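You operate a simulated robot arm through the tools that you are given. There is no shell and no other tool.

You are at the controls of a simulated robot arm. One attempt, no reset.

JOB
Take the small white bobbin on the top of the drawer cabinet and put it away on the top of the side bench. Push the top parts drawer shut. Take the blue eye and put it on the grey weight on the top of the drawer cabinet. Turn the disc knob at the blue frame to 1. Take the teal cloth from the top of the teal stand and leave it on the top of the side bench. Take the small grey bobbin and leave it on the middle of the motor box top. Fetch the small cream bobbin and stand it on the blue slip. Do these in any order. Set down upright: small white bobbin, small grey bobbin, small cream bobbin.

It is judged by the outcome, as a careful person would: the job done as asked, and still so three seconds after it is handed in. It fails if anything else is knocked over, pushed out of place, dropped, spilled or broken. Flat cloth is picked up by pressing the open fingertips on it (5 to 10 N) and closing them slowly along it; thin cloth reads only 2 to 8 mm in the jaws.

ROBOT AND FRAMES
A 6-joint arm with a fingered hand on a trunk, on a base that moves. Base frame: it is fixed to the floor where the robot stands at the start and does not move with it; the origin is under the middle of the robot, x ahead of it, y to its left, z up; the surface under the hand at the start is at about z = 0.9. Units: m, degrees, N and s.
With the tool pointing down near the work surface it reaches from about 0.34 to 0.76 m from the robot's upright axis, wherever it stands. Its first joint turns from -166.0 to 166.0 degrees. Places, roughly: blue eye (3x3x2 cm) [0.7, -0.3, 0.9]; blue slip [-8.25, 2.75, 0.75]; disc knob at the blue frame [-2.7, -1.9, 1]; middle of the motor box top [-6.7, -0.3, 1]; small cream bobbin (6x6x10 cm) [-7.7, 2.4, 0.8]; small grey bobbin (6x6x10 cm) [-7.6, 2.5, 0.8]; small white bobbin (6x6x10 cm) [0.6, 0, 0.9]; teal cloth (10x7x3 cm) [-6, 2.3, 0.8]; top of the side bench [-8, 2.8, 0.8]; top parts drawer [0.4, -0.2, 0.7]; weight [0.75, -0.25, 1]. Payload 4 kg.
The tool frame sits at the grasp point between the pads (the TCP): z along the fingers, y along the line on which they close. The tips reach 0.026 m beyond it. The gripper opens to 0.148 m; its body begins 0.073 m behind the TCP. The gripper is a hand of 3 fingers: y runs from the thumb to the fingers, the wrist lies at [0, 0, -0.239] in the tool frame.
Orientation is that of the tool frame in the base frame, as a unit quaternion [x, y, z, w]. With the fingers straight down and closing along the base's y, the tool's x points along the base's -x, its y along +y and its z along -z.

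CONTROLS
- The arm moves only by the tool send_rows. Its argument "series" is a list of rows, each an object (a shift or turn left out is 0) with "slide": the shift along the tool's x, y, z in m, a list of three; "angular": the turn, a rotation vector about the tool's x, y, z in degrees, a list of three. In form: [{"slide": [tx, ty, tz], "angular": [ax, ay, az]}, ...]. A call has 1 to 20 rows; each row shifts and turns the commanded pose from where the row before left it, along the tool's axes as they then stand. A row lasts 0.2 s, in which the tool goes at most 0.05 m and 8.6 degrees; a call with a longer step from one row to the next is refused whole. Where a pose cannot be reached the arm comes as near as it can. A force on the tool above 40 N (or 10 N above the force at the start of the call, whichever is more), or a blocked arm, ends the call early, and 0.2 s more pass. In this call time passes only in rows, and 0.2 s behind the last. It gives the time, the measured TCP pose, the force on the tool (base axes), the opening and the grip force at its end, in the units of the frame above (readings bear some noise), with the torque about the TCP (base axes, N m) and any sound that the robot's microphone picked up, and new pictures: "show" is both (left out), scene, wrist or none.
- Cameras (640 x 400 px; columns grow to the right, rows downward): "scene" is now at [-0.0168, 0.1023, 1.5465]; the picture's right is [-0.82, -0.57, 0.00], its down [-0.48, 0.68, -0.55] and it looks along [0.32, -0.45, -0.84] (base axes); focal length 273 px, centre (320, 200). "wrist" rides on the gripper at [0.068, -0.039, -0.09] in the tool frame; the picture's right is [0.50, 0.87, 0.00], its down [-0.66, 0.38, -0.65] and it looks along [-0.57, 0.33, 0.76] (tool axes); focal length 222 px, centre (320, 200). There is no depth. A picture from a camera that has moved, and an enlarged one, comes with that camera's place and axes in the base frame and with its lens. The place of the scene camera against the robot may be out by one fixed shift of up to 0.012 m in any direction.
- slide_trunk(by): slides the trunk up (or, below 0, down) by that many m; the arm and the scene camera ride with it, the base frame stays. It gives what a move gives, with no picture.
- roll_base(legs): drives the robot by 1 to 6 legs, each [ahead, left, turn to the left] in m, m and degrees, along the robot's own axes; the way and the turn of a leg run together, so that a leg with both is an arc; at most 1.5 m and 180 degrees a leg. The arm and the cameras ride along, it lands a little off, and it stops where it bumps. It gives what a move gives, and a new picture of the scene camera.
- move_fingers(finger1, finger2, thumb_bend): sets how far each is bent, from 0 (flat) to 1 (curled in); at 0.3 the hand is open as for a grip, at 0.7 the pads meet at the TCP. One left out holds its place. A second passes; each finger stops where it meets its share of the squeeze, and holds until it gets a number again. It is the only way to open and close the hand. It gives what a move gives, with no picture; readings hold the bend of each and the force on the fingers (four entries, about 0 where the hand has none), thumb and palm.
- aim_head(pan, tilt): turns the head with the scene camera to pan (to the left, within 155 degrees either way) and tilt (down, from -29 to 69), counted from straight ahead of the robot. It gives what a move gives, and a new picture of the scene camera.
- enlarge(camera, box): a new picture of the part [left, top, right, bottom] of that camera's present view, enlarged. It takes no simulated time.
- sign_off(): hands the job in; it is judged then, once.

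Nothing tells you exact positions but the pictures and the camera data. Unless the task says otherwise, let go and move clear before handing in.

The tools are called after "Call:" by a JSON object that holds its "op" and its "data". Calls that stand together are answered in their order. send_rows: Moves the arm, as the interface text tells. Its arguments: {"type":"object","properties":{"series":{"type":"array","items":{"type":"object","properties":{"slide":{"type":"array","items":{"type":"number"}},"angular":{"type":"array","items":{"type":"number"}}}}},"show":{"type":"string","enum":["both","scene","wrist","none"]}},"required":["series"]} The other tools are called the same way: slide_trunk (by) moves the trunk up or down; move_fingers (finger1, finger2, thumb_bend) moves the fingers one by one; roll_base (legs) drives the base; aim_head (pan, tilt) turns the head that bears the scene camera; enlarge (camera, box) takes an enlarged picture of a part of a camera's view; sign_off () hands the job in.

At the start:

```text
time: 0.0
position: [0.4114, -0.2215, 1.1475]
ee_rot: [0.0, 1.0, 0.0, 0.0]
wrist_force: [1.1, -0.2, 1.3]
moment: [-0.01, 0.01, -0.03]
finger_gap: 0.148
gripper_force: 0.1
shape: jaw
bend: [0.3, 0.3, 0.3]
finger forces: [0.1, 0.1, 0.1, 0.0, 0.0, 0.0]
trunk travel left (down, up): [-0.525, 0.065]
robot x, y, heading: [0.0005, 0.0007, -0.1]
head pan, tilt (commanded): [-55.0, 56.7]
```

scene: 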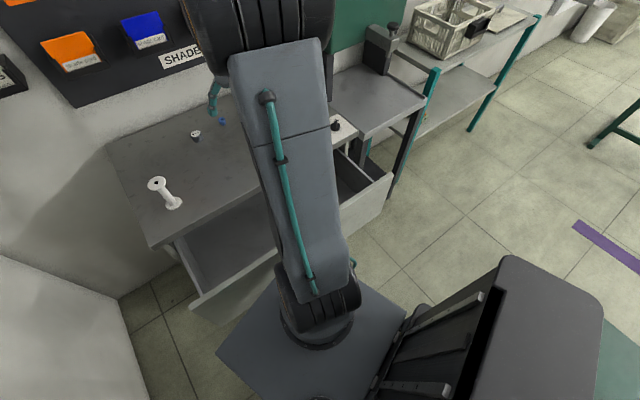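
wrist: 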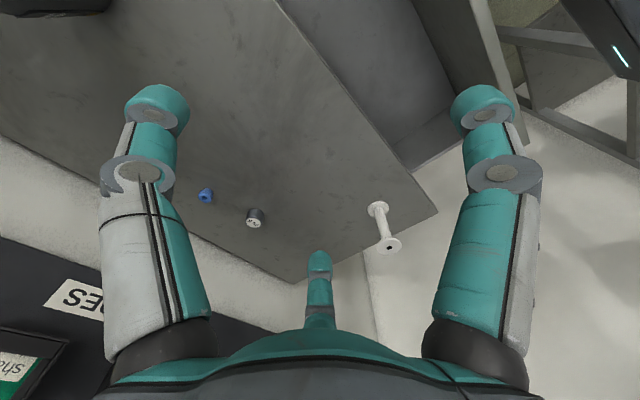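

I see the cabinet top with the white bobbin, a small weight and the blue eye, and an open drawer below. I'll zoom in on these before moving anything.

Call:
{"op": "enlarge", "data": {"camera": "scene", "box": [100, 80, 420, 320]}}

Call:
{"op": "enlarge", "data": {"camera": "wrist", "box": [160, 140, 440, 300]}}

```text
1.67 times, centred on (260, 200) of scene
camera zoom: at [-0.0168, 0.1023, 1.5465], right [-0.82, -0.57, 0.0], down [-0.48, 0.68, -0.55], along [0.32, -0.45, -0.84], focal length 455 px, centre (420, 200)
```

zoom: 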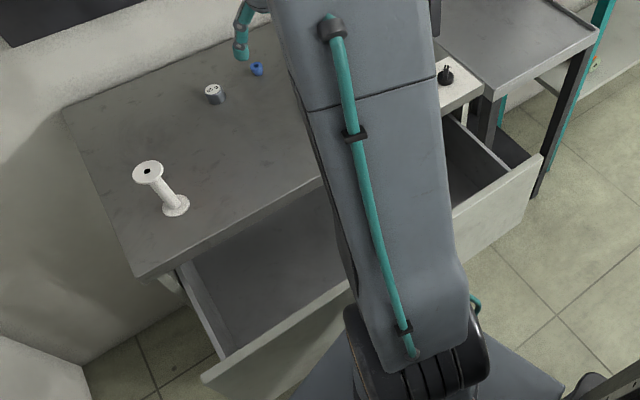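

```text
2.29 times, centred on (300, 220) of wrist
camera zoom: at [0.3459, -0.2616, 1.238], right [-0.5, 0.87, 0.0], down [0.66, 0.38, 0.65], along [0.57, 0.33, -0.76], focal length 508 px, centre (366, 154)
```

zoom: 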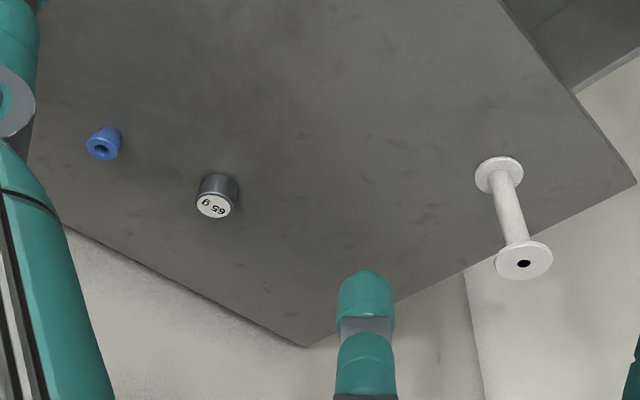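

The weight reads about [0.69, -0.21, 0.93], the eye about [0.69, -0.31, 0.91] and the white bobbin about [0.56, 0.0, 0.9], upright. Next I'll look around with the head.

Call:
{"op": "aim_head", "data": {"pan": 0, "tilt": 55}}

Call:
{"op": "aim_head", "data": {"pan": -70, "tilt": 20}}

Call:
{"op": "aim_head", "data": {"pan": -140, "tilt": 15}}

Call:
{"op": "aim_head", "data": {"pan": 150, "tilt": 15}}

Call:
{"op": "aim_head", "data": {"pan": 80, "tilt": 20}}

```text
time: 1.2
position: [0.4116, -0.2223, 1.1481]
ee_rot: [0.0, 1.0, 0.0, 0.001]
wrist_force: [-1.4, -0.6, -0.2]
moment: [0.0, -0.01, 0.03]
finger_gap: 0.1479
gripper_force: 0.0
shape: jaw
bend: [0.3, 0.3, 0.3]
finger forces: [0.0, 0.0, 0.0, 0.0, 0.0, 0.0]
trunk travel left (down, up): [-0.525, 0.065]
robot x, y, heading: [0.0005, -0.0046, -0.1]
head pan, tilt (commanded): [0.0, 55.0]
camera scene: at [0.0149, 0.1599, 1.5486], right [0.0, -1.0, 0.0], down [-0.82, 0.0, -0.57], along [0.57, 0.0, -0.82], focal length 273 px, centre (320, 200)
```

scene: 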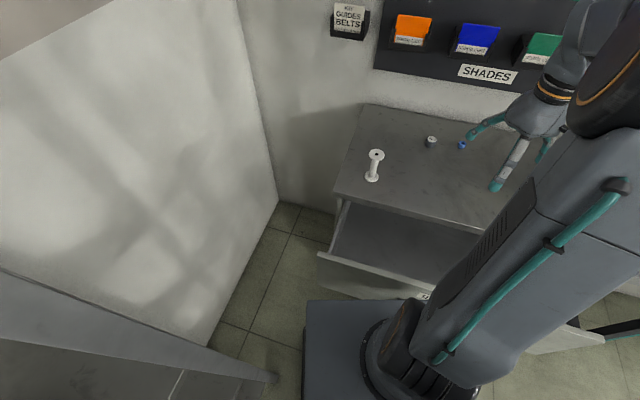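

```text
time: 2.6
position: [0.413, -0.2227, 1.1463]
ee_rot: [0.0, 1.0, -0.001, 0.0]
wrist_force: [-0.4, 0.6, 0.1]
moment: [0.0, 0.05, 0.02]
finger_gap: 0.1479
gripper_force: 0.1
shape: jaw
bend: [0.3, 0.3, 0.3]
finger forces: [0.0, 0.0, 0.0, 0.0, 0.0, 0.0]
trunk travel left (down, up): [-0.525, 0.065]
robot x, y, heading: [-0.0017, 0.0015, 0.2]
head pan, tilt (commanded): [-70.0, 20.0]
camera scene: at [-0.0253, 0.0724, 1.6007], right [-0.94, -0.34, 0.0], down [-0.12, 0.32, -0.94], along [0.32, -0.88, -0.34], focal length 273 px, centre (320, 200)
```

scene: 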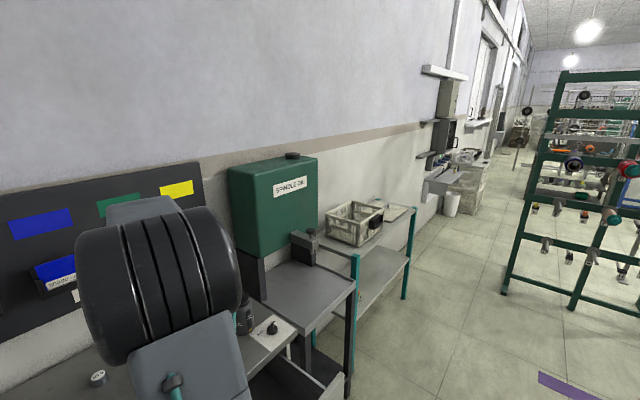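

```text
time: 4.1
position: [0.4125, -0.2215, 1.1473]
ee_rot: [0.001, 1.0, -0.001, 0.001]
wrist_force: [-0.3, -0.2, 0.3]
moment: [0.0, 0.0, 0.02]
finger_gap: 0.1479
gripper_force: 0.1
shape: jaw
bend: [0.3, 0.3, 0.3]
finger forces: [0.1, 0.0, 0.0, 0.0, 0.0, 0.0]
trunk travel left (down, up): [-0.525, 0.065]
robot x, y, heading: [-0.0006, 0.0036, 0.1]
head pan, tilt (commanded): [-140.0, 15.0]
camera scene: at [-0.1287, 0.0998, 1.6089], right [-0.64, 0.77, 0.0], down [0.2, 0.17, -0.97], along [-0.74, -0.62, -0.26], focal length 273 px, centre (320, 200)
```

scene: 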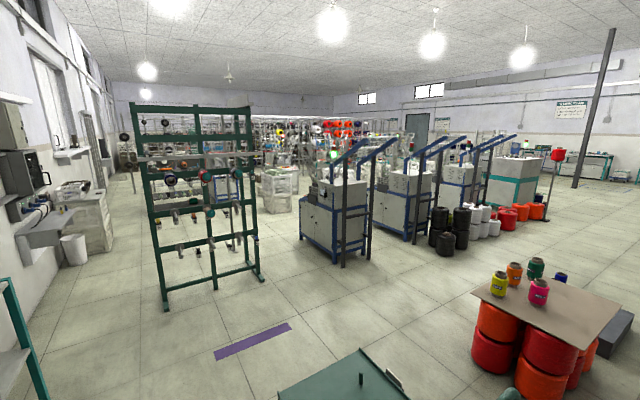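

```text
time: 8.0
position: [0.4117, -0.2214, 1.1471]
ee_rot: [0.0, 1.0, 0.0, 0.001]
wrist_force: [-0.2, -0.1, -1.0]
moment: [0.02, 0.0, -0.03]
finger_gap: 0.148
gripper_force: 0.2
shape: jaw
bend: [0.3, 0.3, 0.3]
finger forces: [0.0, 0.0, 0.1, 0.0, 0.0, 0.1]
trunk travel left (down, up): [-0.525, 0.065]
robot x, y, heading: [0.0008, -0.0004, -0.1]
head pan, tilt (commanded): [150.0, 15.0]
camera scene: at [-0.1381, 0.2066, 1.6089], right [0.5, 0.87, 0.0], down [0.22, -0.13, -0.97], along [-0.84, 0.48, -0.26], focal length 273 px, centre (320, 200)
```

scene: 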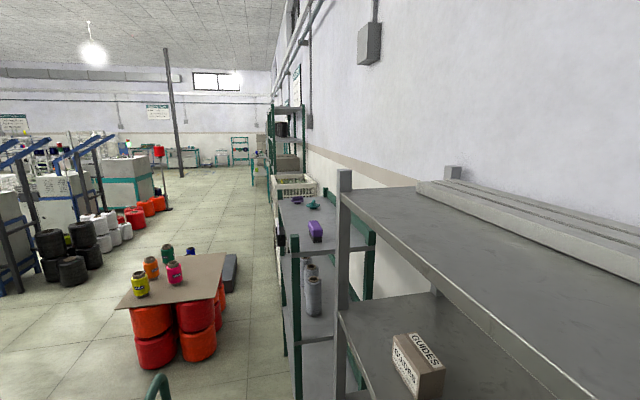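

```text
time: 9.4
position: [0.412, -0.2231, 1.1473]
ee_rot: [0.0, 1.0, 0.0, 0.0]
wrist_force: [0.4, -0.1, 0.0]
moment: [0.02, -0.03, 0.02]
finger_gap: 0.1477
gripper_force: 0.1
shape: jaw
bend: [0.3, 0.3, 0.3]
finger forces: [0.1, 0.1, 0.0, 0.0, 0.0, 0.1]
trunk travel left (down, up): [-0.525, 0.065]
robot x, y, heading: [-0.0006, -0.0038, 0.1]
head pan, tilt (commanded): [80.0, 20.0]
camera scene: at [-0.0411, 0.2516, 1.6007], right [0.98, -0.17, 0.0], down [-0.06, -0.34, -0.94], along [0.16, 0.93, -0.34], focal length 273 px, centre (320, 200)
```

scene: 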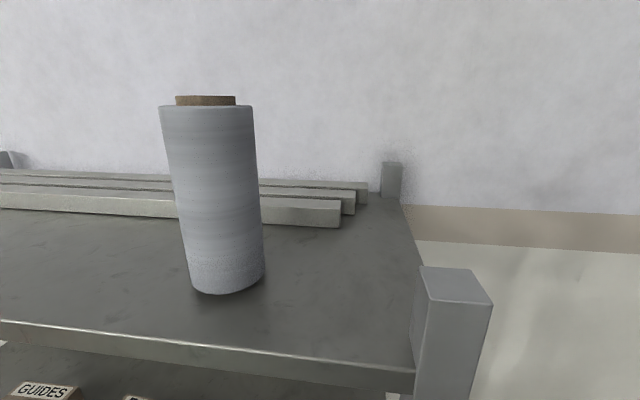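

The robot is in a corner: cabinet ahead, shelving to the left, open floor behind. I'll check the floor behind and to the right before driving.

Call:
{"op": "aim_head", "data": {"pan": -150, "tilt": 50}}

Call:
{"op": "aim_head", "data": {"pan": 155, "tilt": 50}}

Call:
{"op": "aim_head", "data": {"pan": -100, "tilt": 45}}

```text
time: 12.7
position: [0.4121, -0.2218, 1.1466]
ee_rot: [0.0, 1.0, 0.0, 0.0]
wrist_force: [-0.5, 0.3, -0.5]
moment: [0.03, 0.0, -0.01]
finger_gap: 0.148
gripper_force: 0.0
shape: jaw
bend: [0.3, 0.3, 0.3]
finger forces: [0.0, 0.0, 0.1, 0.0, 0.1, 0.0]
trunk travel left (down, up): [-0.525, 0.065]
robot x, y, heading: [-0.0004, 0.0014, 0.2]
head pan, tilt (commanded): [-150.0, 50.0]
camera scene: at [-0.1239, 0.1214, 1.5552], right [-0.5, 0.87, 0.0], down [0.66, 0.38, -0.64], along [-0.56, -0.32, -0.77], focal length 273 px, centre (320, 200)
```

scene: 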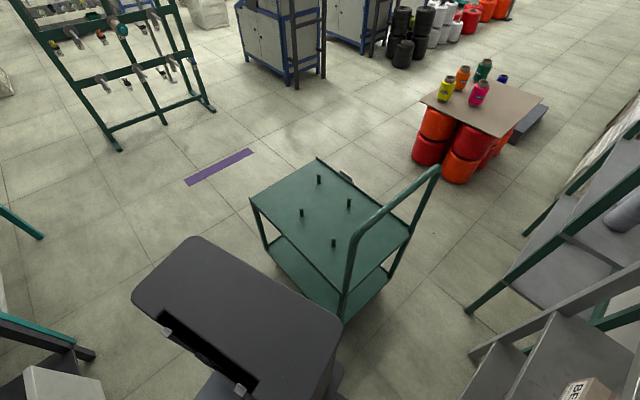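

```text
time: 16.9
position: [0.412, -0.222, 1.1471]
ee_rot: [0.0, 1.0, 0.0, 0.001]
wrist_force: [-0.2, 0.3, 0.4]
moment: [0.0, -0.03, 0.04]
finger_gap: 0.1479
gripper_force: 0.1
shape: jaw
bend: [0.3, 0.3, 0.3]
finger forces: [0.0, 0.0, 0.1, 0.0, 0.0, 0.0]
trunk travel left (down, up): [-0.525, 0.065]
robot x, y, heading: [0.0025, -0.0004, 0.3]
head pan, tilt (commanded): [154.7, 50.0]
camera scene: at [-0.1268, 0.1929, 1.5551], right [0.43, 0.9, 0.0], down [0.69, -0.33, -0.64], along [-0.58, 0.27, -0.77], focal length 273 px, centre (320, 200)
```

scene: 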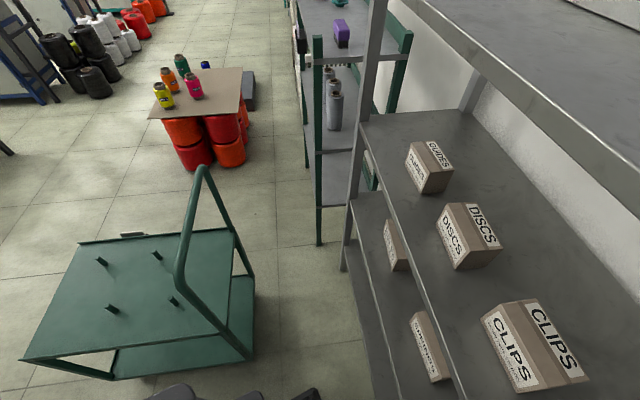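

```text
time: 20.4
position: [0.4121, -0.2221, 1.1476]
ee_rot: [0.001, 1.0, 0.001, -0.001]
wrist_force: [0.2, -0.3, 0.6]
moment: [-0.01, -0.02, 0.01]
finger_gap: 0.148
gripper_force: 0.0
shape: jaw
bend: [0.3, 0.3, 0.3]
finger forces: [0.1, 0.0, 0.0, 0.0, 0.0, 0.1]
trunk travel left (down, up): [-0.525, 0.065]
robot x, y, heading: [0.0003, 0.0026, -0.2]
head pan, tilt (commanded): [-100.0, 45.0]
camera scene: at [-0.0713, 0.0798, 1.5621], right [-0.98, 0.17, 0.0], down [0.12, 0.7, -0.71], along [-0.12, -0.7, -0.71], focal length 273 px, centre (320, 200)
```

scene: 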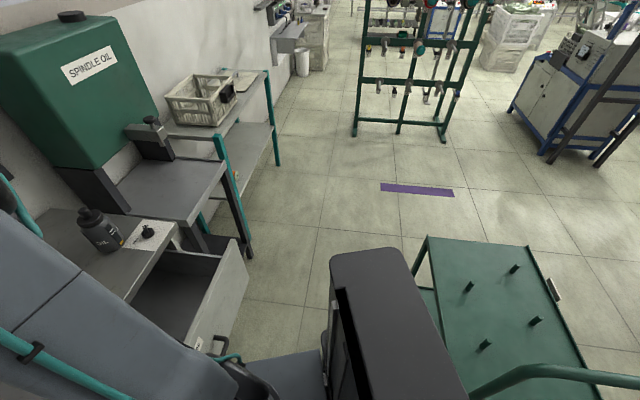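

A green trolley stands close behind the robot, so I need to see the gap between it and the base before driving.

Call:
{"op": "aim_head", "data": {"pan": 155, "tilt": 69}}

Call:
{"op": "aim_head", "data": {"pan": -155, "tilt": 69}}

Call:
{"op": "aim_head", "data": {"pan": -95, "tilt": 69}}

Call:
{"op": "aim_head", "data": {"pan": -30, "tilt": 69}}

```text
time: 24.0
position: [0.4123, -0.2212, 1.1481]
ee_rot: [0.0, 1.0, 0.0, 0.001]
wrist_force: [0.8, 0.5, 0.1]
moment: [0.0, 0.03, -0.02]
finger_gap: 0.148
gripper_force: 0.1
shape: jaw
bend: [0.3, 0.3, 0.3]
finger forces: [0.1, 0.1, 0.0, 0.0, 0.0, 0.0]
trunk travel left (down, up): [-0.525, 0.065]
robot x, y, heading: [0.0014, -0.0022, -0.1]
head pan, tilt (commanded): [154.7, 68.8]
camera scene: at [-0.1077, 0.1838, 1.5332], right [0.43, 0.9, 0.0], down [0.84, -0.4, -0.36], along [-0.33, 0.15, -0.93], focal length 273 px, centre (320, 200)
```

scene: 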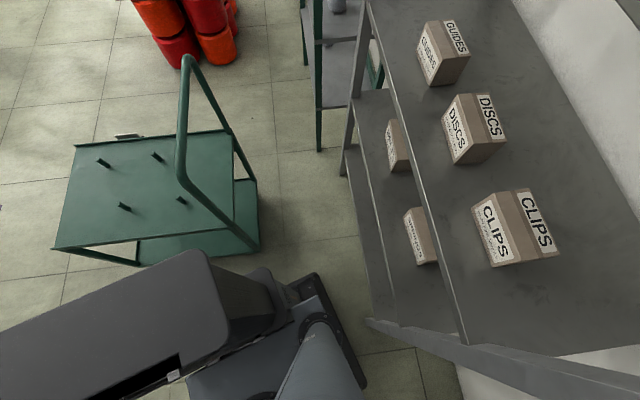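

```text
time: 28.2
position: [0.4119, -0.2216, 1.1473]
ee_rot: [0.0, 1.0, 0.001, 0.0]
wrist_force: [1.1, -1.2, 0.0]
moment: [0.01, 0.0, 0.02]
finger_gap: 0.1481
gripper_force: 0.0
shape: jaw
bend: [0.3, 0.3, 0.3]
finger forces: [0.1, 0.0, 0.0, 0.0, 0.0, 0.0]
trunk travel left (down, up): [-0.525, 0.065]
robot x, y, heading: [-0.0013, -0.0007, -0.1]
head pan, tilt (commanded): [-154.7, 68.8]
camera scene: at [-0.1077, 0.136, 1.5332], right [-0.43, 0.9, 0.0], down [0.84, 0.4, -0.36], along [-0.33, -0.15, -0.93], focal length 273 px, centre (320, 200)
```

scene: 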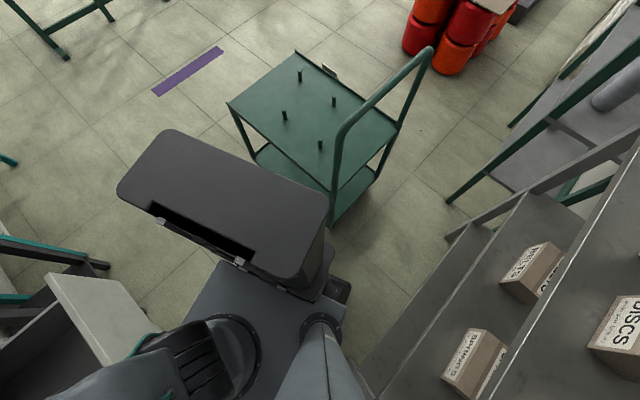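

```text
time: 29.5
position: [0.4126, -0.2204, 1.1475]
ee_rot: [0.001, 1.0, 0.0, 0.0]
wrist_force: [0.4, 0.0, -0.1]
moment: [-0.04, 0.02, -0.02]
finger_gap: 0.148
gripper_force: 0.1
shape: jaw
bend: [0.3, 0.3, 0.3]
finger forces: [0.0, 0.0, 0.1, 0.0, 0.1, 0.1]
trunk travel left (down, up): [-0.525, 0.065]
robot x, y, heading: [-0.004, -0.0013, -0.1]
head pan, tilt (commanded): [-95.0, 68.8]
camera scene: at [-0.0621, 0.1042, 1.5332], right [-1.0, 0.09, 0.0], down [0.08, 0.93, -0.36], along [-0.03, -0.36, -0.93], focal length 273 px, centre (320, 200)
```

scene: 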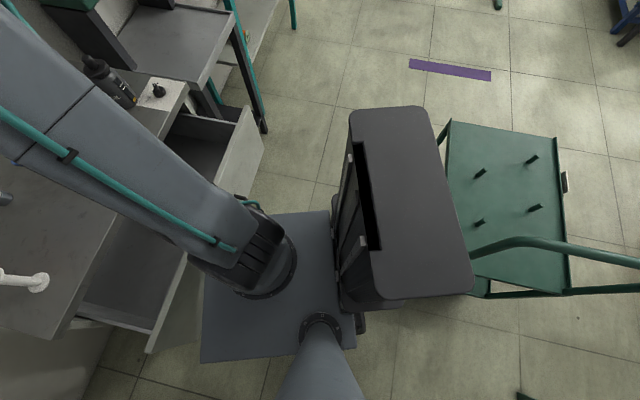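

```text
time: 30.8
position: [0.4113, -0.2222, 1.1483]
ee_rot: [0.0, 1.0, -0.001, 0.001]
wrist_force: [0.1, 0.3, -0.2]
moment: [0.04, 0.0, 0.0]
finger_gap: 0.1477
gripper_force: 0.1
shape: jaw
bend: [0.3, 0.3, 0.3]
finger forces: [0.0, 0.0, 0.0, 0.1, 0.0, 0.1]
trunk travel left (down, up): [-0.525, 0.065]
robot x, y, heading: [0.0001, -0.0022, -0.3]
head pan, tilt (commanded): [-30.0, 68.8]
camera scene: at [-0.0088, 0.1319, 1.5332], right [-0.5, -0.87, 0.0], down [-0.81, 0.47, -0.36], along [0.31, -0.18, -0.93], focal length 273 px, centre (320, 200)
```

scene: 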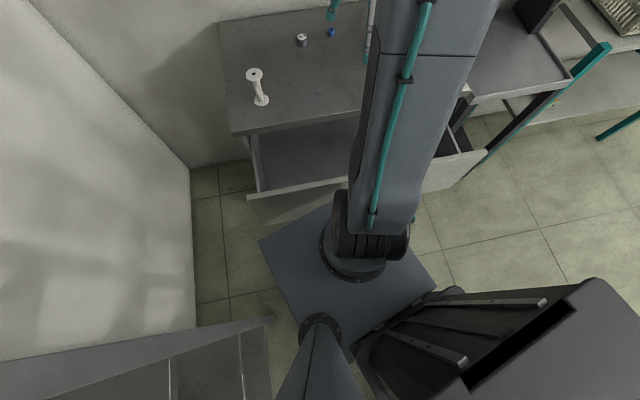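

The drawer sticks out about 0.2 m and the cabinet is turned about -17°, with the trolley right behind me. I'll raise the hand, then slide right and slightly back, parallel to the drawer front, to get room to push.

Call:
{"op": "send_rows", "data": {"series": [{"slide": [0, 0, -0.04]}, {"slide": [0, 0, -0.04]}, {"slide": [0, 0, -0.04]}, {"slide": [0, 0, -0.04]}], "show": "none"}}

Call:
{"op": "move_fingers", "data": {"finger1": 0.7, "finger2": 0.7, "thumb_bend": 0.7}}

Call:
{"op": "aim_head", "data": {"pan": -60, "tilt": 60}}

```text
time: 31.8
position: [0.4112, -0.2214, 1.3081]
ee_rot: [0.0, 1.0, 0.0, 0.0]
wrist_force: [0.2, 0.4, 0.6]
moment: [-0.02, 0.0, 0.0]
finger_gap: 0.1481
gripper_force: 0.1
shape: jaw
bend: [0.3, 0.3, 0.3]
finger forces: [0.0, 0.1, 0.1, 0.0, 0.1, 0.1]
trunk travel left (down, up): [-0.525, 0.065]
robot x, y, heading: [0.0051, -0.0021, -0.2]
head pan, tilt (commanded): [-30.0, 68.8]
```

```text
time: 32.8
position: [0.4121, -0.222, 1.3076]
ee_rot: [0.0, 1.0, 0.001, -0.001]
wrist_force: [0.0, 0.5, -1.1]
moment: [-0.01, 0.02, -0.01]
finger_gap: 0.0003
gripper_force: 0.1
shape: fingers
bend: [0.69, 0.69, 0.7]
finger forces: [0.0, 0.1, 0.1, 0.0, 0.0, 0.1]
trunk travel left (down, up): [-0.525, 0.065]
robot x, y, heading: [0.0011, -0.002, 0.1]
head pan, tilt (commanded): [-30.0, 68.8]
```

```text
time: 33.8
position: [0.4116, -0.221, 1.3087]
ee_rot: [0.0, 1.0, 0.0, 0.001]
wrist_force: [-0.2, 0.5, 0.0]
moment: [0.02, -0.02, 0.02]
finger_gap: 0.0003
gripper_force: 0.1
shape: fingers
bend: [0.69, 0.69, 0.7]
finger forces: [0.1, 0.0, 0.1, 0.0, 0.0, 0.0]
trunk travel left (down, up): [-0.525, 0.065]
robot x, y, heading: [0.0, 0.0019, 0.1]
head pan, tilt (commanded): [-60.0, 60.0]
camera scene: at [-0.0238, 0.1022, 1.5426], right [-0.87, -0.5, 0.0], down [-0.43, 0.75, -0.5], along [0.25, -0.43, -0.87], focal length 273 px, centre (320, 200)
```

scene: 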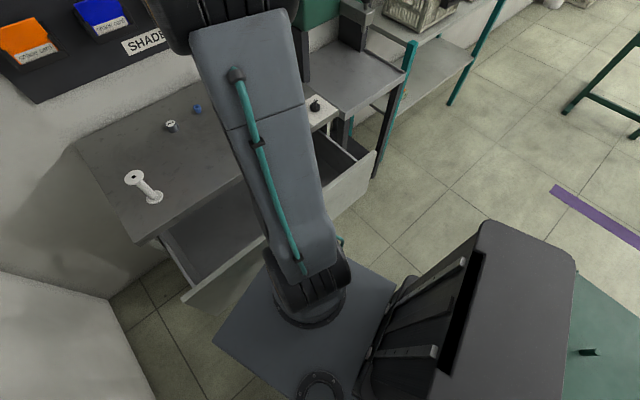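

The hand is raised and closed. I'll drive parallel to the drawer front, starting with a short leg to check for bumps.

Call:
{"op": "roll_base", "data": {"legs": [[-0.06, -0.2, 0]]}}

```text
time: 35.4
position: [0.3515, -0.4232, 1.3077]
ee_rot: [0.002, 1.0, 0.001, 0.0]
wrist_force: [0.5, -0.2, 0.8]
moment: [-0.01, 0.0, 0.03]
finger_gap: 0.0004
gripper_force: 0.0
shape: fingers
bend: [0.69, 0.69, 0.7]
finger forces: [0.1, 0.0, 0.0, 0.0, 0.0, 0.0]
trunk travel left (down, up): [-0.525, 0.065]
robot x, y, heading: [-0.0567, -0.2005, -0.1]
head pan, tilt (commanded): [-60.0, 60.0]
camera scene: at [-0.084, -0.0987, 1.5426], right [-0.87, -0.5, 0.0], down [-0.43, 0.75, -0.5], along [0.25, -0.43, -0.87], focal length 273 px, centre (320, 200)
```

scene: 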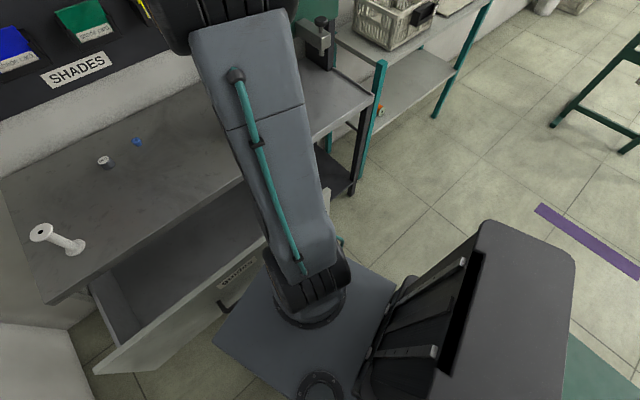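

No contact so far, and I can see the drawer handle. I'll continue along the same line.

Call:
{"op": "roll_base", "data": {"legs": [[-0.1, -0.3, 0], [-0.14, -0.25, 0]]}}

Call:
{"op": "aim_head", "data": {"pan": 20, "tilt": 45}}

```text
time: 39.1
position: [0.1097, -0.9699, 1.3087]
ee_rot: [0.0, 1.0, 0.0, -0.001]
wrist_force: [-0.2, -0.5, -0.3]
moment: [-0.01, -0.03, 0.04]
finger_gap: 0.0001
gripper_force: 0.1
shape: fingers
bend: [0.69, 0.69, 0.7]
finger forces: [0.0, 0.0, 0.0, 0.1, 0.1, 0.1]
trunk travel left (down, up): [-0.525, 0.065]
robot x, y, heading: [-0.298, -0.7503, -0.0]
head pan, tilt (commanded): [-60.0, 60.0]
camera scene: at [-0.3256, -0.647, 1.5426], right [-0.87, -0.5, 0.0], down [-0.43, 0.75, -0.5], along [0.25, -0.43, -0.87], focal length 273 px, centre (320, 200)
```

scene: 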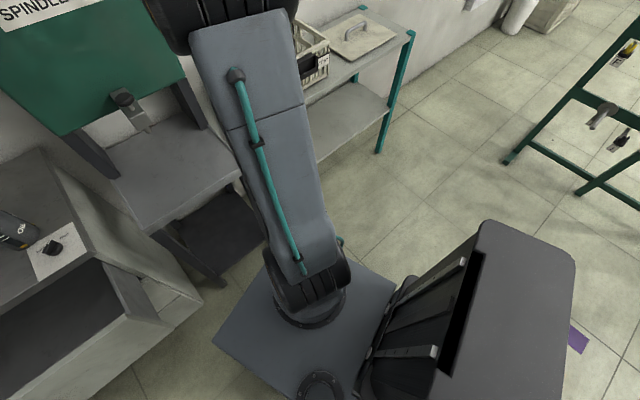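

```text
time: 40.7
position: [0.1086, -0.9717, 1.3079]
ee_rot: [0.0, 1.0, 0.001, 0.001]
wrist_force: [-0.7, 0.0, -0.2]
moment: [-0.01, 0.02, -0.01]
finger_gap: 0.0002
gripper_force: 0.1
shape: fingers
bend: [0.69, 0.69, 0.7]
finger forces: [0.0, 0.0, 0.0, 0.1, 0.1, 0.1]
trunk travel left (down, up): [-0.525, 0.065]
robot x, y, heading: [-0.3014, -0.748, -0.2]
head pan, tilt (commanded): [20.0, 45.0]
camera scene: at [-0.2823, -0.5613, 1.562], right [0.34, -0.94, 0.0], down [-0.66, -0.24, -0.71], along [0.66, 0.24, -0.71], focal length 273 px, centre (320, 200)
```

scene: 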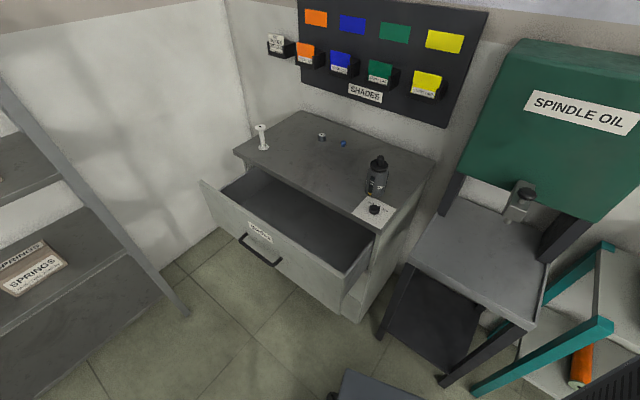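

The drawer's front panel runs from about [0.32, 0.15] to [0.14, -0.49], standing some 0.18 m proud, with a handle in the middle. I'll zoom in to fix the heights before pushing.

Call:
{"op": "enlarge", "data": {"camera": "scene", "box": [180, 100, 460, 340]}}

```text
1.67 times, centred on (320, 220) of scene
camera zoom: at [-0.2823, -0.5613, 1.562], right [0.34, -0.94, 0.0], down [-0.66, -0.24, -0.71], along [0.66, 0.24, -0.71], focal length 455 px, centre (320, 167)
```

zoom: 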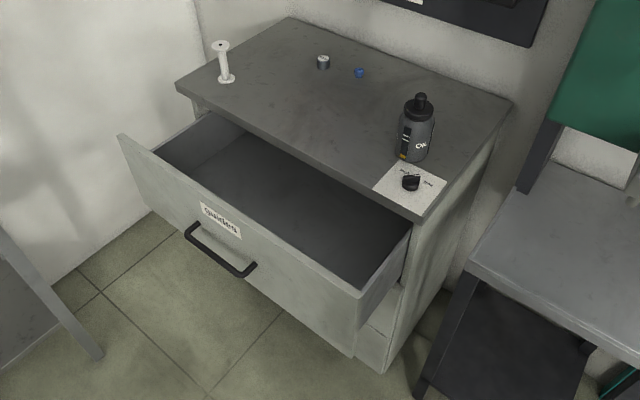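

The panel spans roughly z 0.61–0.85. I'll swing the arm left at height and tilt the tool forward along the push direction.

Call:
{"op": "send_rows", "data": {"series": [{"slide": [0, 0.05, 0]}, {"slide": [0, 0.05, 0]}, {"slide": [0, 0.05, 0]}, {"slide": [0, 0.05, 0]}, {"slide": [0, 0.05, 0]}, {"slide": [0, 0.05, 0]}, {"slide": [0, 0.05, 0]}, {"slide": [0, 0.05, 0]}, {"slide": [0, 0.05, 0]}, {"slide": [0, 0.05, 0]}, {"slide": [0, 0.05, 0]}, {"slide": [0, 0.05, 0]}, {"slide": [0, 0.05, 0]}], "show": "none"}}

Call:
{"op": "send_rows", "data": {"series": [{"angular": [2.38, -7.98, 0]}, {"angular": [2.38, -7.98, 0]}, {"angular": [2.38, -7.98, 0]}, {"angular": [2.38, -7.98, 0]}, {"angular": [2.38, -7.98, 0]}, {"angular": [2.38, -7.98, 0]}], "show": "both"}}

```text
time: 43.5
position: [0.1053, -0.3244, 1.3023]
ee_rot: [-0.002, 1.0, 0.001, 0.001]
wrist_force: [0.1, 0.2, 0.0]
moment: [0.03, 0.01, -0.01]
finger_gap: 0.0002
gripper_force: 0.0
shape: fingers
bend: [0.69, 0.69, 0.7]
finger forces: [0.0, 0.0, 0.1, 0.0, 0.0, 0.0]
out of reach, approached as far as the arm can: row 13
trunk travel left (down, up): [-0.525, 0.065]
robot x, y, heading: [-0.3052, -0.7487, -0.0]
head pan, tilt (commanded): [20.0, 45.0]
```

```text
time: 44.9
position: [0.1071, -0.3254, 1.3021]
ee_rot: [0.0, 0.906, -0.121, 0.405]
wrist_force: [-0.4, 1.2, -0.1]
moment: [0.01, 0.02, 0.02]
finger_gap: 0.0002
gripper_force: 0.0
shape: fingers
bend: [0.69, 0.69, 0.7]
finger forces: [0.0, 0.0, 0.0, 0.0, 0.0, 0.0]
trunk travel left (down, up): [-0.525, 0.065]
robot x, y, heading: [-0.3052, -0.7476, -0.0]
head pan, tilt (commanded): [20.0, 45.0]
camera scene: at [-0.2824, -0.561, 1.562], right [0.34, -0.94, 0.0], down [-0.66, -0.24, -0.71], along [0.66, 0.24, -0.71], focal length 273 px, centre (320, 200)
camera wrist: at [-0.008, -0.3514, 1.3188], right [-0.25, 0.79, -0.56], down [0.0, 0.57, 0.82], along [0.97, 0.21, -0.14], focal length 222 px, centre (320, 200)
```

scene: 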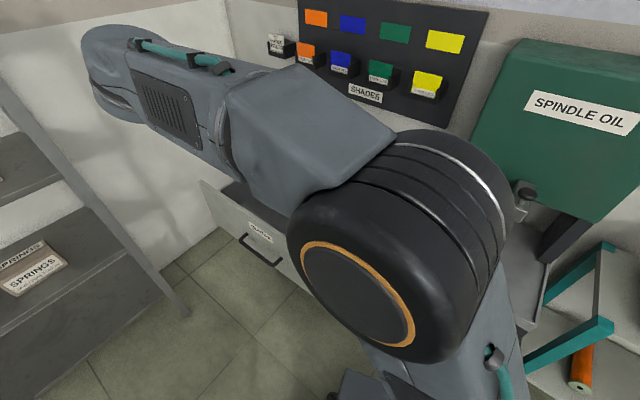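
wrist: 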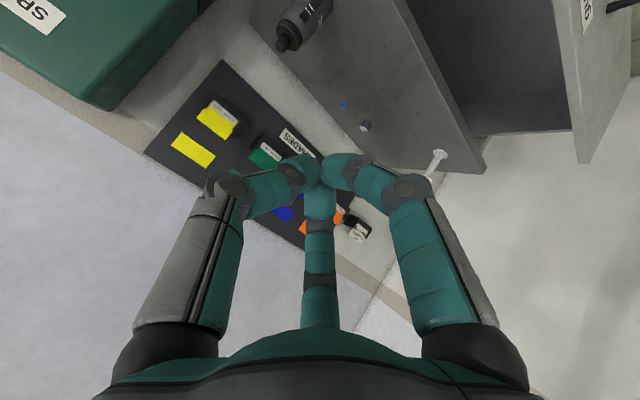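

The tool now points forward and down along the push direction. I'll descend in front of the drawer panel.

Call:
{"op": "send_rows", "data": {"series": [{"slide": [0.0366, 0.0107, 0.0287]}, {"slide": [0.0366, 0.0107, 0.0287]}, {"slide": [0.0366, 0.0107, 0.0287]}, {"slide": [0.0366, 0.0107, 0.0287]}, {"slide": [0.0366, 0.0107, 0.0287]}, {"slide": [0.0366, 0.0107, 0.0287]}, {"slide": [0.0366, 0.0107, 0.0287]}], "show": "both"}}

```text
time: 46.5
position: [0.0878, -0.3213, 0.9683]
ee_rot: [0.001, 0.906, -0.121, 0.405]
wrist_force: [-0.2, -0.5, 0.4]
moment: [-0.02, -0.03, 0.02]
finger_gap: 0.0
gripper_force: 0.1
shape: fingers
bend: [0.69, 0.69, 0.7]
finger forces: [0.0, 0.0, 0.0, 0.0, 0.1, 0.0]
trunk travel left (down, up): [-0.525, 0.065]
robot x, y, heading: [-0.2969, -0.7505, -0.1]
head pan, tilt (commanded): [20.0, 45.0]
camera scene: at [-0.2823, -0.5609, 1.5621], right [0.34, -0.94, 0.0], down [-0.66, -0.24, -0.71], along [0.66, 0.24, -0.71], focal length 273 px, centre (320, 200)
camera wrist: at [-0.0259, -0.3474, 0.9852], right [-0.25, 0.79, -0.56], down [0.0, 0.57, 0.82], along [0.97, 0.21, -0.14], focal length 222 px, centre (320, 200)
```

scene: 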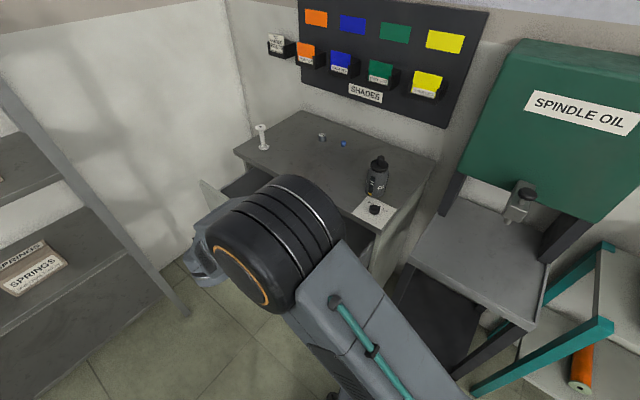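
wrist: 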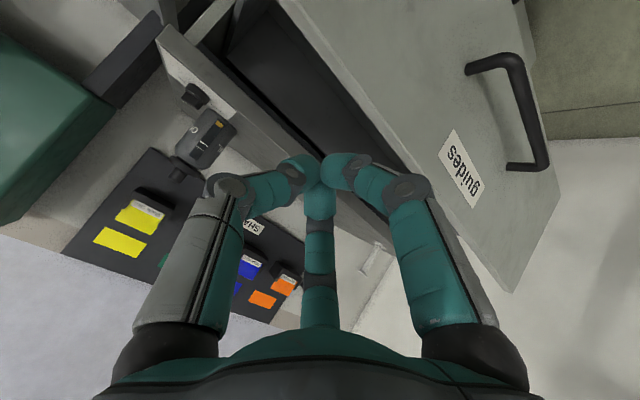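

The panel and handle show clearly in the wrist view, and the tips are still above the panel's top edge. I'll go down to panel mid-height and then push along the drawer's axis.

Call:
{"op": "send_rows", "data": {"series": [{"slide": [0.0366, 0.0107, 0.0287]}, {"slide": [0.0366, 0.0107, 0.0287]}, {"slide": [0.0366, 0.0107, 0.0287]}, {"slide": [0.0366, 0.0107, 0.0287]}], "show": "wrist"}}

```text
time: 47.5
position: [0.0786, -0.3201, 0.7767]
ee_rot: [0.0, 0.907, -0.12, 0.405]
wrist_force: [0.3, -0.2, -1.0]
moment: [-0.02, 0.01, 0.02]
finger_gap: 0.0003
gripper_force: 0.1
shape: fingers
bend: [0.69, 0.69, 0.7]
finger forces: [0.0, 0.0, 0.0, 0.1, 0.1, 0.0]
trunk travel left (down, up): [-0.525, 0.065]
robot x, y, heading: [-0.3017, -0.7491, -0.0]
head pan, tilt (commanded): [20.0, 45.0]
camera wrist: at [-0.0351, -0.3451, 0.7944], right [-0.25, 0.79, -0.56], down [0.0, 0.57, 0.82], along [0.97, 0.21, -0.14], focal length 222 px, centre (320, 200)
```

wrist: 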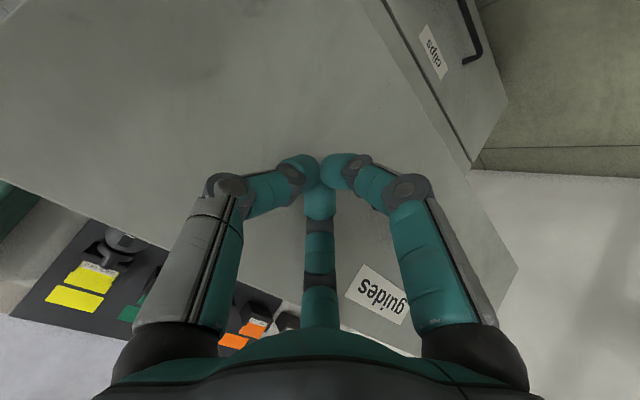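

The tips face the middle of the top drawer's panel, clear of the handle. I'll push along the drawer axis.

Call:
{"op": "send_rows", "data": {"series": [{"slide": [-0.01224, -0.00392, 0.01532]}, {"slide": [-0.01224, -0.00392, 0.01532]}, {"slide": [-0.00918, -0.00294, 0.01149]}, {"slide": [-0.00918, -0.00294, 0.01149]}, {"slide": [-0.00918, -0.00294, 0.01149]}, {"slide": [-0.00918, -0.00294, 0.01149]}, {"slide": [-0.00918, -0.00294, 0.01149]}, {"slide": [-0.00918, -0.00294, 0.01149]}], "show": "both"}}

```text
time: 49.3
position: [0.2022, -0.3601, 0.7783]
ee_rot: [0.0, 0.907, -0.121, 0.404]
wrist_force: [-0.4, -0.3, -0.2]
moment: [0.01, 0.03, 0.01]
finger_gap: 0.0
gripper_force: 0.0
shape: fingers
bend: [0.69, 0.7, 0.7]
finger forces: [0.1, 0.0, 0.1, 0.1, 0.0, 0.1]
trunk travel left (down, up): [-0.525, 0.065]
robot x, y, heading: [-0.3018, -0.7495, -0.4]
head pan, tilt (commanded): [20.0, 45.0]
camera scene: at [-0.2823, -0.5611, 1.562], right [0.34, -0.94, 0.0], down [-0.66, -0.24, -0.71], along [0.66, 0.24, -0.71], focal length 273 px, centre (320, 200)
camera wrist: at [0.0886, -0.3846, 0.7947], right [-0.25, 0.79, -0.56], down [0.0, 0.57, 0.82], along [0.97, 0.21, -0.14], focal length 222 px, centre (320, 200)
```

scene: 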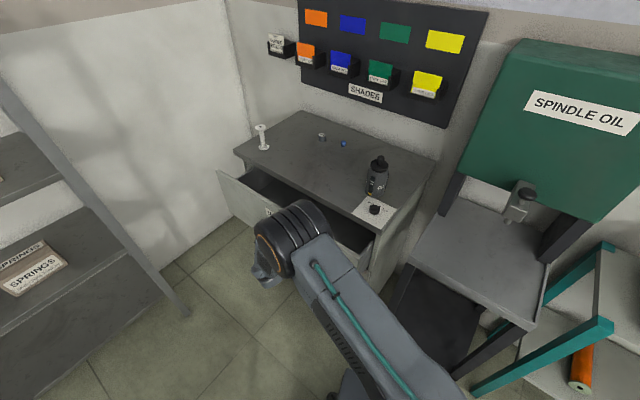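
wrist: 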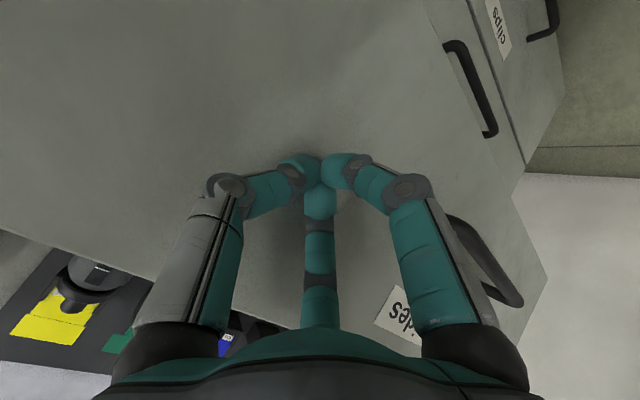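

The drawer is sliding in under low force. I'll keep pushing until it seats.

Call:
{"op": "send_rows", "data": {"series": [{"slide": [-0.00918, -0.00294, 0.01149]}, {"slide": [-0.00918, -0.00294, 0.01149]}, {"slide": [-0.00918, -0.00294, 0.01149]}, {"slide": [-0.00918, -0.00294, 0.01149]}, {"slide": [-0.00612, -0.00196, 0.00766]}, {"slide": [-0.00612, -0.00196, 0.00766]}, {"slide": [-0.00612, -0.00196, 0.00766]}, {"slide": [-0.00612, -0.00196, 0.00766]}, {"slide": [-0.00612, -0.00196, 0.00766]}], "show": "both"}}

```text
time: 51.3
position: [0.3075, -0.3921, 0.7771]
ee_rot: [0.001, 0.906, -0.121, 0.405]
wrist_force: [-0.4, 1.4, 1.0]
moment: [0.01, 0.01, 0.01]
finger_gap: 0.0
gripper_force: 1.3
shape: fingers
bend: [0.69, 0.7, 0.7]
finger forces: [0.1, 1.6, 0.1, 0.0, 0.1, 0.1]
trunk travel left (down, up): [-0.525, 0.065]
robot x, y, heading: [-0.3012, -0.7495, -0.2]
head pan, tilt (commanded): [20.0, 45.0]
camera scene: at [-0.2825, -0.5611, 1.562], right [0.34, -0.94, 0.0], down [-0.66, -0.24, -0.71], along [0.66, 0.24, -0.71], focal length 273 px, centre (320, 200)
camera wrist: at [0.193, -0.4173, 0.7944], right [-0.25, 0.79, -0.56], down [0.0, 0.57, 0.82], along [0.97, 0.21, -0.14], focal length 222 px, centre (320, 200)
```

scene: 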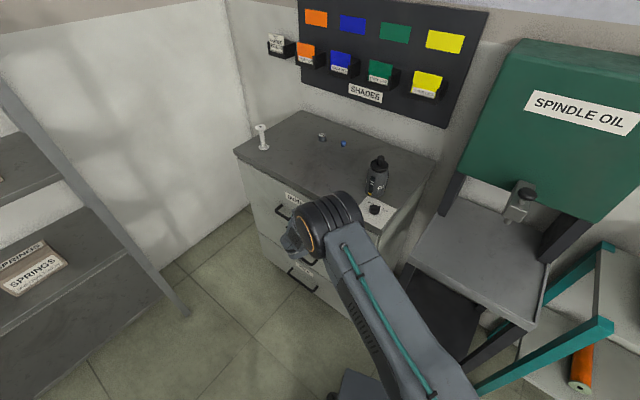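
wrist: 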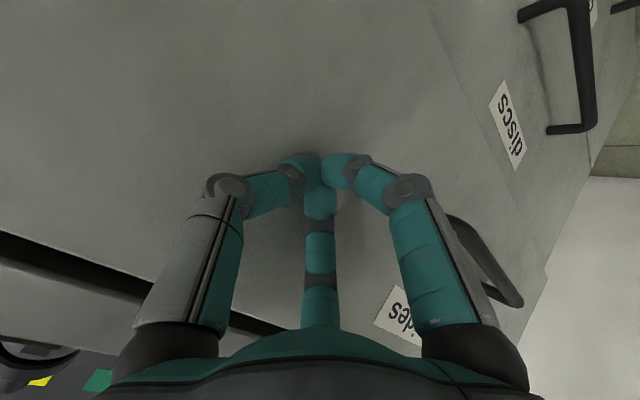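

The drawer is nearly flush with the cabinet front. I'll keep pushing gently until it resists.

Call:
{"op": "send_rows", "data": {"series": [{"slide": [-0.0049, -0.00157, 0.00613]}, {"slide": [-0.0049, -0.00157, 0.00613]}, {"slide": [-0.0049, -0.00157, 0.00613]}, {"slide": [-0.0049, -0.00157, 0.00613]}], "show": "both"}}

```text
time: 52.0
position: [0.3209, -0.3955, 0.7754]
ee_rot: [-0.002, 0.908, -0.122, 0.402]
wrist_force: [-14.3, 3.6, 1.5]
moment: [0.04, 0.07, -0.05]
finger_gap: 0.0002
gripper_force: 10.7
shape: fingers
bend: [0.69, 0.71, 0.71]
finger forces: [0.0, 7.9, 0.0, 0.1, 13.9, 0.0]
trunk travel left (down, up): [-0.525, 0.065]
robot x, y, heading: [-0.303, -0.7509, 0.2]
head pan, tilt (commanded): [20.0, 45.0]
stopped in row 3: the force on the tool passed its limit at 48 N (the readings are from after the stop); the commanded pose is now the measured one
camera scene: at [-0.2853, -0.5608, 1.5621], right [0.34, -0.94, 0.0], down [-0.66, -0.24, -0.71], along [0.67, 0.24, -0.71], focal length 273 px, centre (320, 200)
camera wrist: at [0.2067, -0.4216, 0.7928], right [-0.26, 0.79, -0.56], down [0.0, 0.58, 0.82], along [0.97, 0.21, -0.15], focal length 222 px, centre (320, 200)
```

scene: 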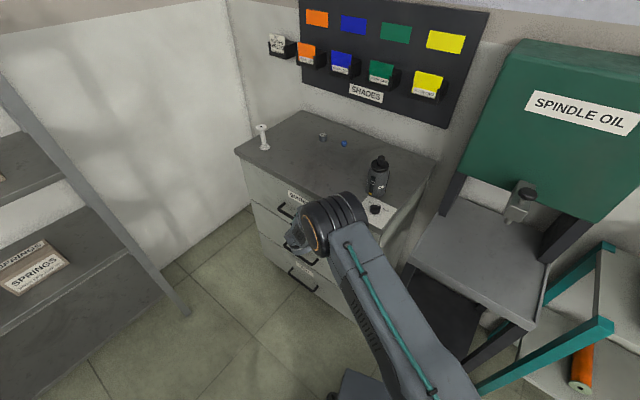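
wrist: 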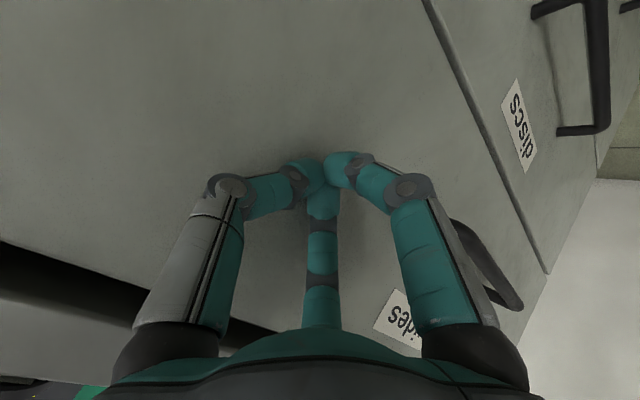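

The force rose sharply, so the drawer is against its stop and its panel is flush with the one below. I'll back off, raise the hand and check.

Call:
{"op": "send_rows", "data": {"series": [{"slide": [0.01224, 0.00392, -0.01532]}, {"slide": [0.0245, 0.00784, -0.0306]}, {"slide": [0.0245, 0.00784, -0.0306]}, {"slide": [0.0245, 0.00784, -0.0306]}, {"slide": [-0.0366, -0.0107, -0.0287]}, {"slide": [-0.0366, -0.0107, -0.0287]}, {"slide": [-0.0366, -0.0107, -0.0287]}, {"slide": [-0.0366, -0.0107, -0.0287]}, {"slide": [-0.0366, -0.0107, -0.0287]}, {"slide": [-0.0366, -0.0107, -0.0287]}, {"slide": [-0.0366, -0.0107, -0.0287]}, {"slide": [-0.0366, -0.0107, -0.0287]}, {"slide": [-0.0366, -0.0107, -0.0287]}], "show": "scene"}}

```text
time: 54.8
position: [0.2128, -0.3608, 1.2054]
ee_rot: [-0.001, 0.908, -0.121, 0.402]
wrist_force: [0.4, 0.7, 0.0]
moment: [-0.04, -0.03, -0.03]
finger_gap: 0.0003
gripper_force: 0.1
shape: fingers
bend: [0.69, 0.7, 0.7]
finger forces: [0.1, 0.0, 0.0, 0.0, 0.1, 0.0]
trunk travel left (down, up): [-0.525, 0.065]
robot x, y, heading: [-0.3032, -0.7486, -0.1]
head pan, tilt (commanded): [20.0, 45.0]
camera scene: at [-0.2833, -0.5612, 1.562], right [0.34, -0.94, 0.0], down [-0.66, -0.24, -0.71], along [0.66, 0.24, -0.71], focal length 273 px, centre (320, 200)
```

scene: 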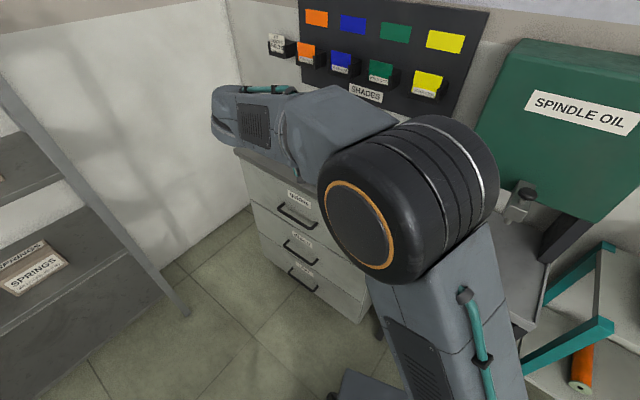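

The drawer is shut flush. Next is the blue eye, so I'll check the base footprint and the surroundings before driving closer.

Call:
{"op": "aim_head", "data": {"pan": 60, "tilt": 69}}

Call:
{"op": "aim_head", "data": {"pan": 120, "tilt": 55}}

```text
time: 55.9
position: [0.2138, -0.3601, 1.2041]
ee_rot: [-0.001, 0.908, -0.122, 0.402]
wrist_force: [0.4, 0.0, 0.3]
moment: [0.0, -0.01, -0.02]
finger_gap: 0.0002
gripper_force: 0.0
shape: fingers
bend: [0.69, 0.7, 0.7]
finger forces: [0.0, 0.1, 0.0, 0.1, 0.0, 0.1]
trunk travel left (down, up): [-0.525, 0.065]
robot x, y, heading: [-0.3027, -0.7508, -0.3]
head pan, tilt (commanded): [60.0, 68.8]
camera scene: at [-0.3316, -0.5405, 1.5332], right [0.87, -0.5, 0.0], down [-0.47, -0.81, -0.36], along [0.18, 0.31, -0.93], focal length 273 px, centre (320, 200)
```

scene: 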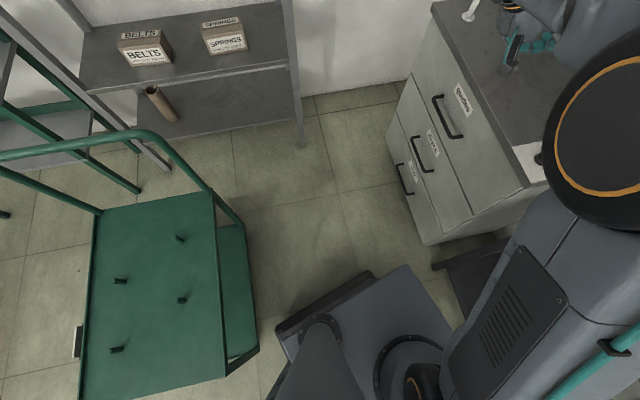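

```text
time: 57.2
position: [0.2135, -0.36, 1.2034]
ee_rot: [-0.001, 0.908, -0.122, 0.401]
wrist_force: [0.1, 0.9, 0.6]
moment: [-0.02, 0.01, 0.01]
finger_gap: 0.0002
gripper_force: 0.1
shape: fingers
bend: [0.69, 0.7, 0.7]
finger forces: [0.0, 0.0, 0.0, 0.0, 0.0, 0.0]
trunk travel left (down, up): [-0.525, 0.065]
robot x, y, heading: [-0.3005, -0.7475, -0.0]
head pan, tilt (commanded): [120.0, 55.0]
camera scene: at [-0.3957, -0.5265, 1.5486], right [0.87, 0.5, 0.0], down [0.41, -0.71, -0.57], along [-0.29, 0.5, -0.82], focal length 273 px, centre (320, 200)
```

scene: 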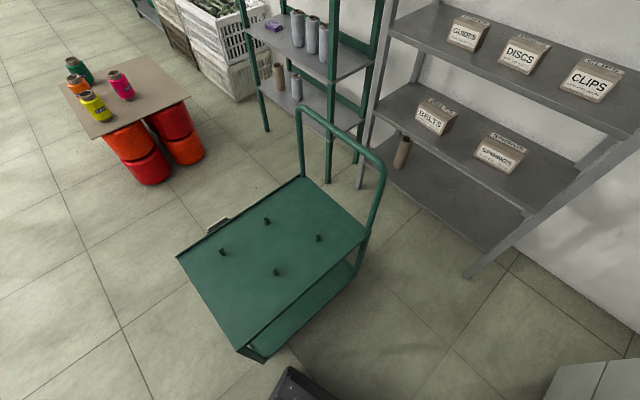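

The drawer is done. Now I'll bring the hand upright and higher, turn the base square to the cabinet, and drive to about [0.02, -0.2].

Call:
{"op": "send_rows", "data": {"series": [{"angular": [-2.38, 7.95, 0]}, {"angular": [-2.38, 7.95, 0]}, {"angular": [-2.38, 7.95, 0]}, {"angular": [-2.38, 7.95, 0]}, {"angular": [-2.38, 7.95, 0]}, {"angular": [-2.38, 7.95, 0]}, {"slide": [0.03, 0, -0.03]}, {"slide": [0.03, 0, -0.03]}, {"slide": [0.03, 0, -0.03]}], "show": "none"}}

Call:
{"op": "roll_base", "data": {"legs": [[0, 0, -17], [0.13, 0, 0]]}}

```text
time: 59.2
position: [0.1244, -0.3598, 1.2946]
ee_rot: [0.0, 1.0, 0.0, -0.002]
wrist_force: [-0.8, 0.3, 0.1]
moment: [0.01, -0.01, 0.0]
finger_gap: 0.0002
gripper_force: 0.2
shape: fingers
bend: [0.69, 0.7, 0.7]
finger forces: [0.0, 0.0, 0.1, 0.0, 0.1, 0.0]
trunk travel left (down, up): [-0.525, 0.065]
robot x, y, heading: [-0.3031, -0.7473, -0.2]
head pan, tilt (commanded): [120.0, 55.0]
```

```text
time: 61.5
position: [0.3457, -0.5412, 1.2943]
ee_rot: [0.15, 0.989, -0.001, -0.002]
wrist_force: [0.2, 0.1, 0.5]
moment: [0.0, -0.02, -0.02]
finger_gap: 0.0
gripper_force: 0.0
shape: fingers
bend: [0.69, 0.7, 0.7]
finger forces: [0.0, 0.0, 0.0, 0.1, 0.0, 0.0]
trunk travel left (down, up): [-0.525, 0.065]
robot x, y, heading: [-0.1772, -0.7866, -17.0]
head pan, tilt (commanded): [120.0, 55.0]
camera scene: at [-0.2004, -0.5466, 1.5486], right [0.98, 0.22, 0.0], down [0.18, -0.8, -0.57], along [-0.13, 0.56, -0.82], focal length 273 px, centre (320, 200)
```

scene: 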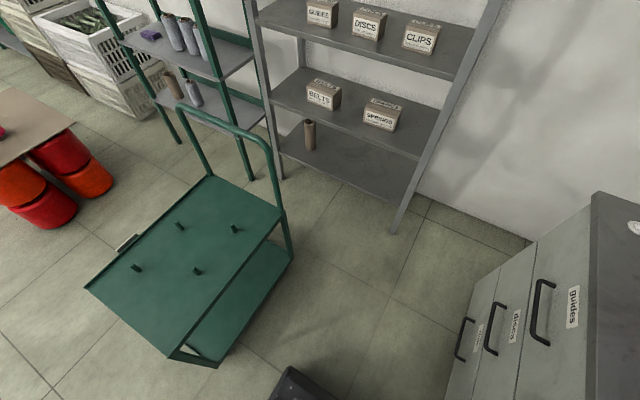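

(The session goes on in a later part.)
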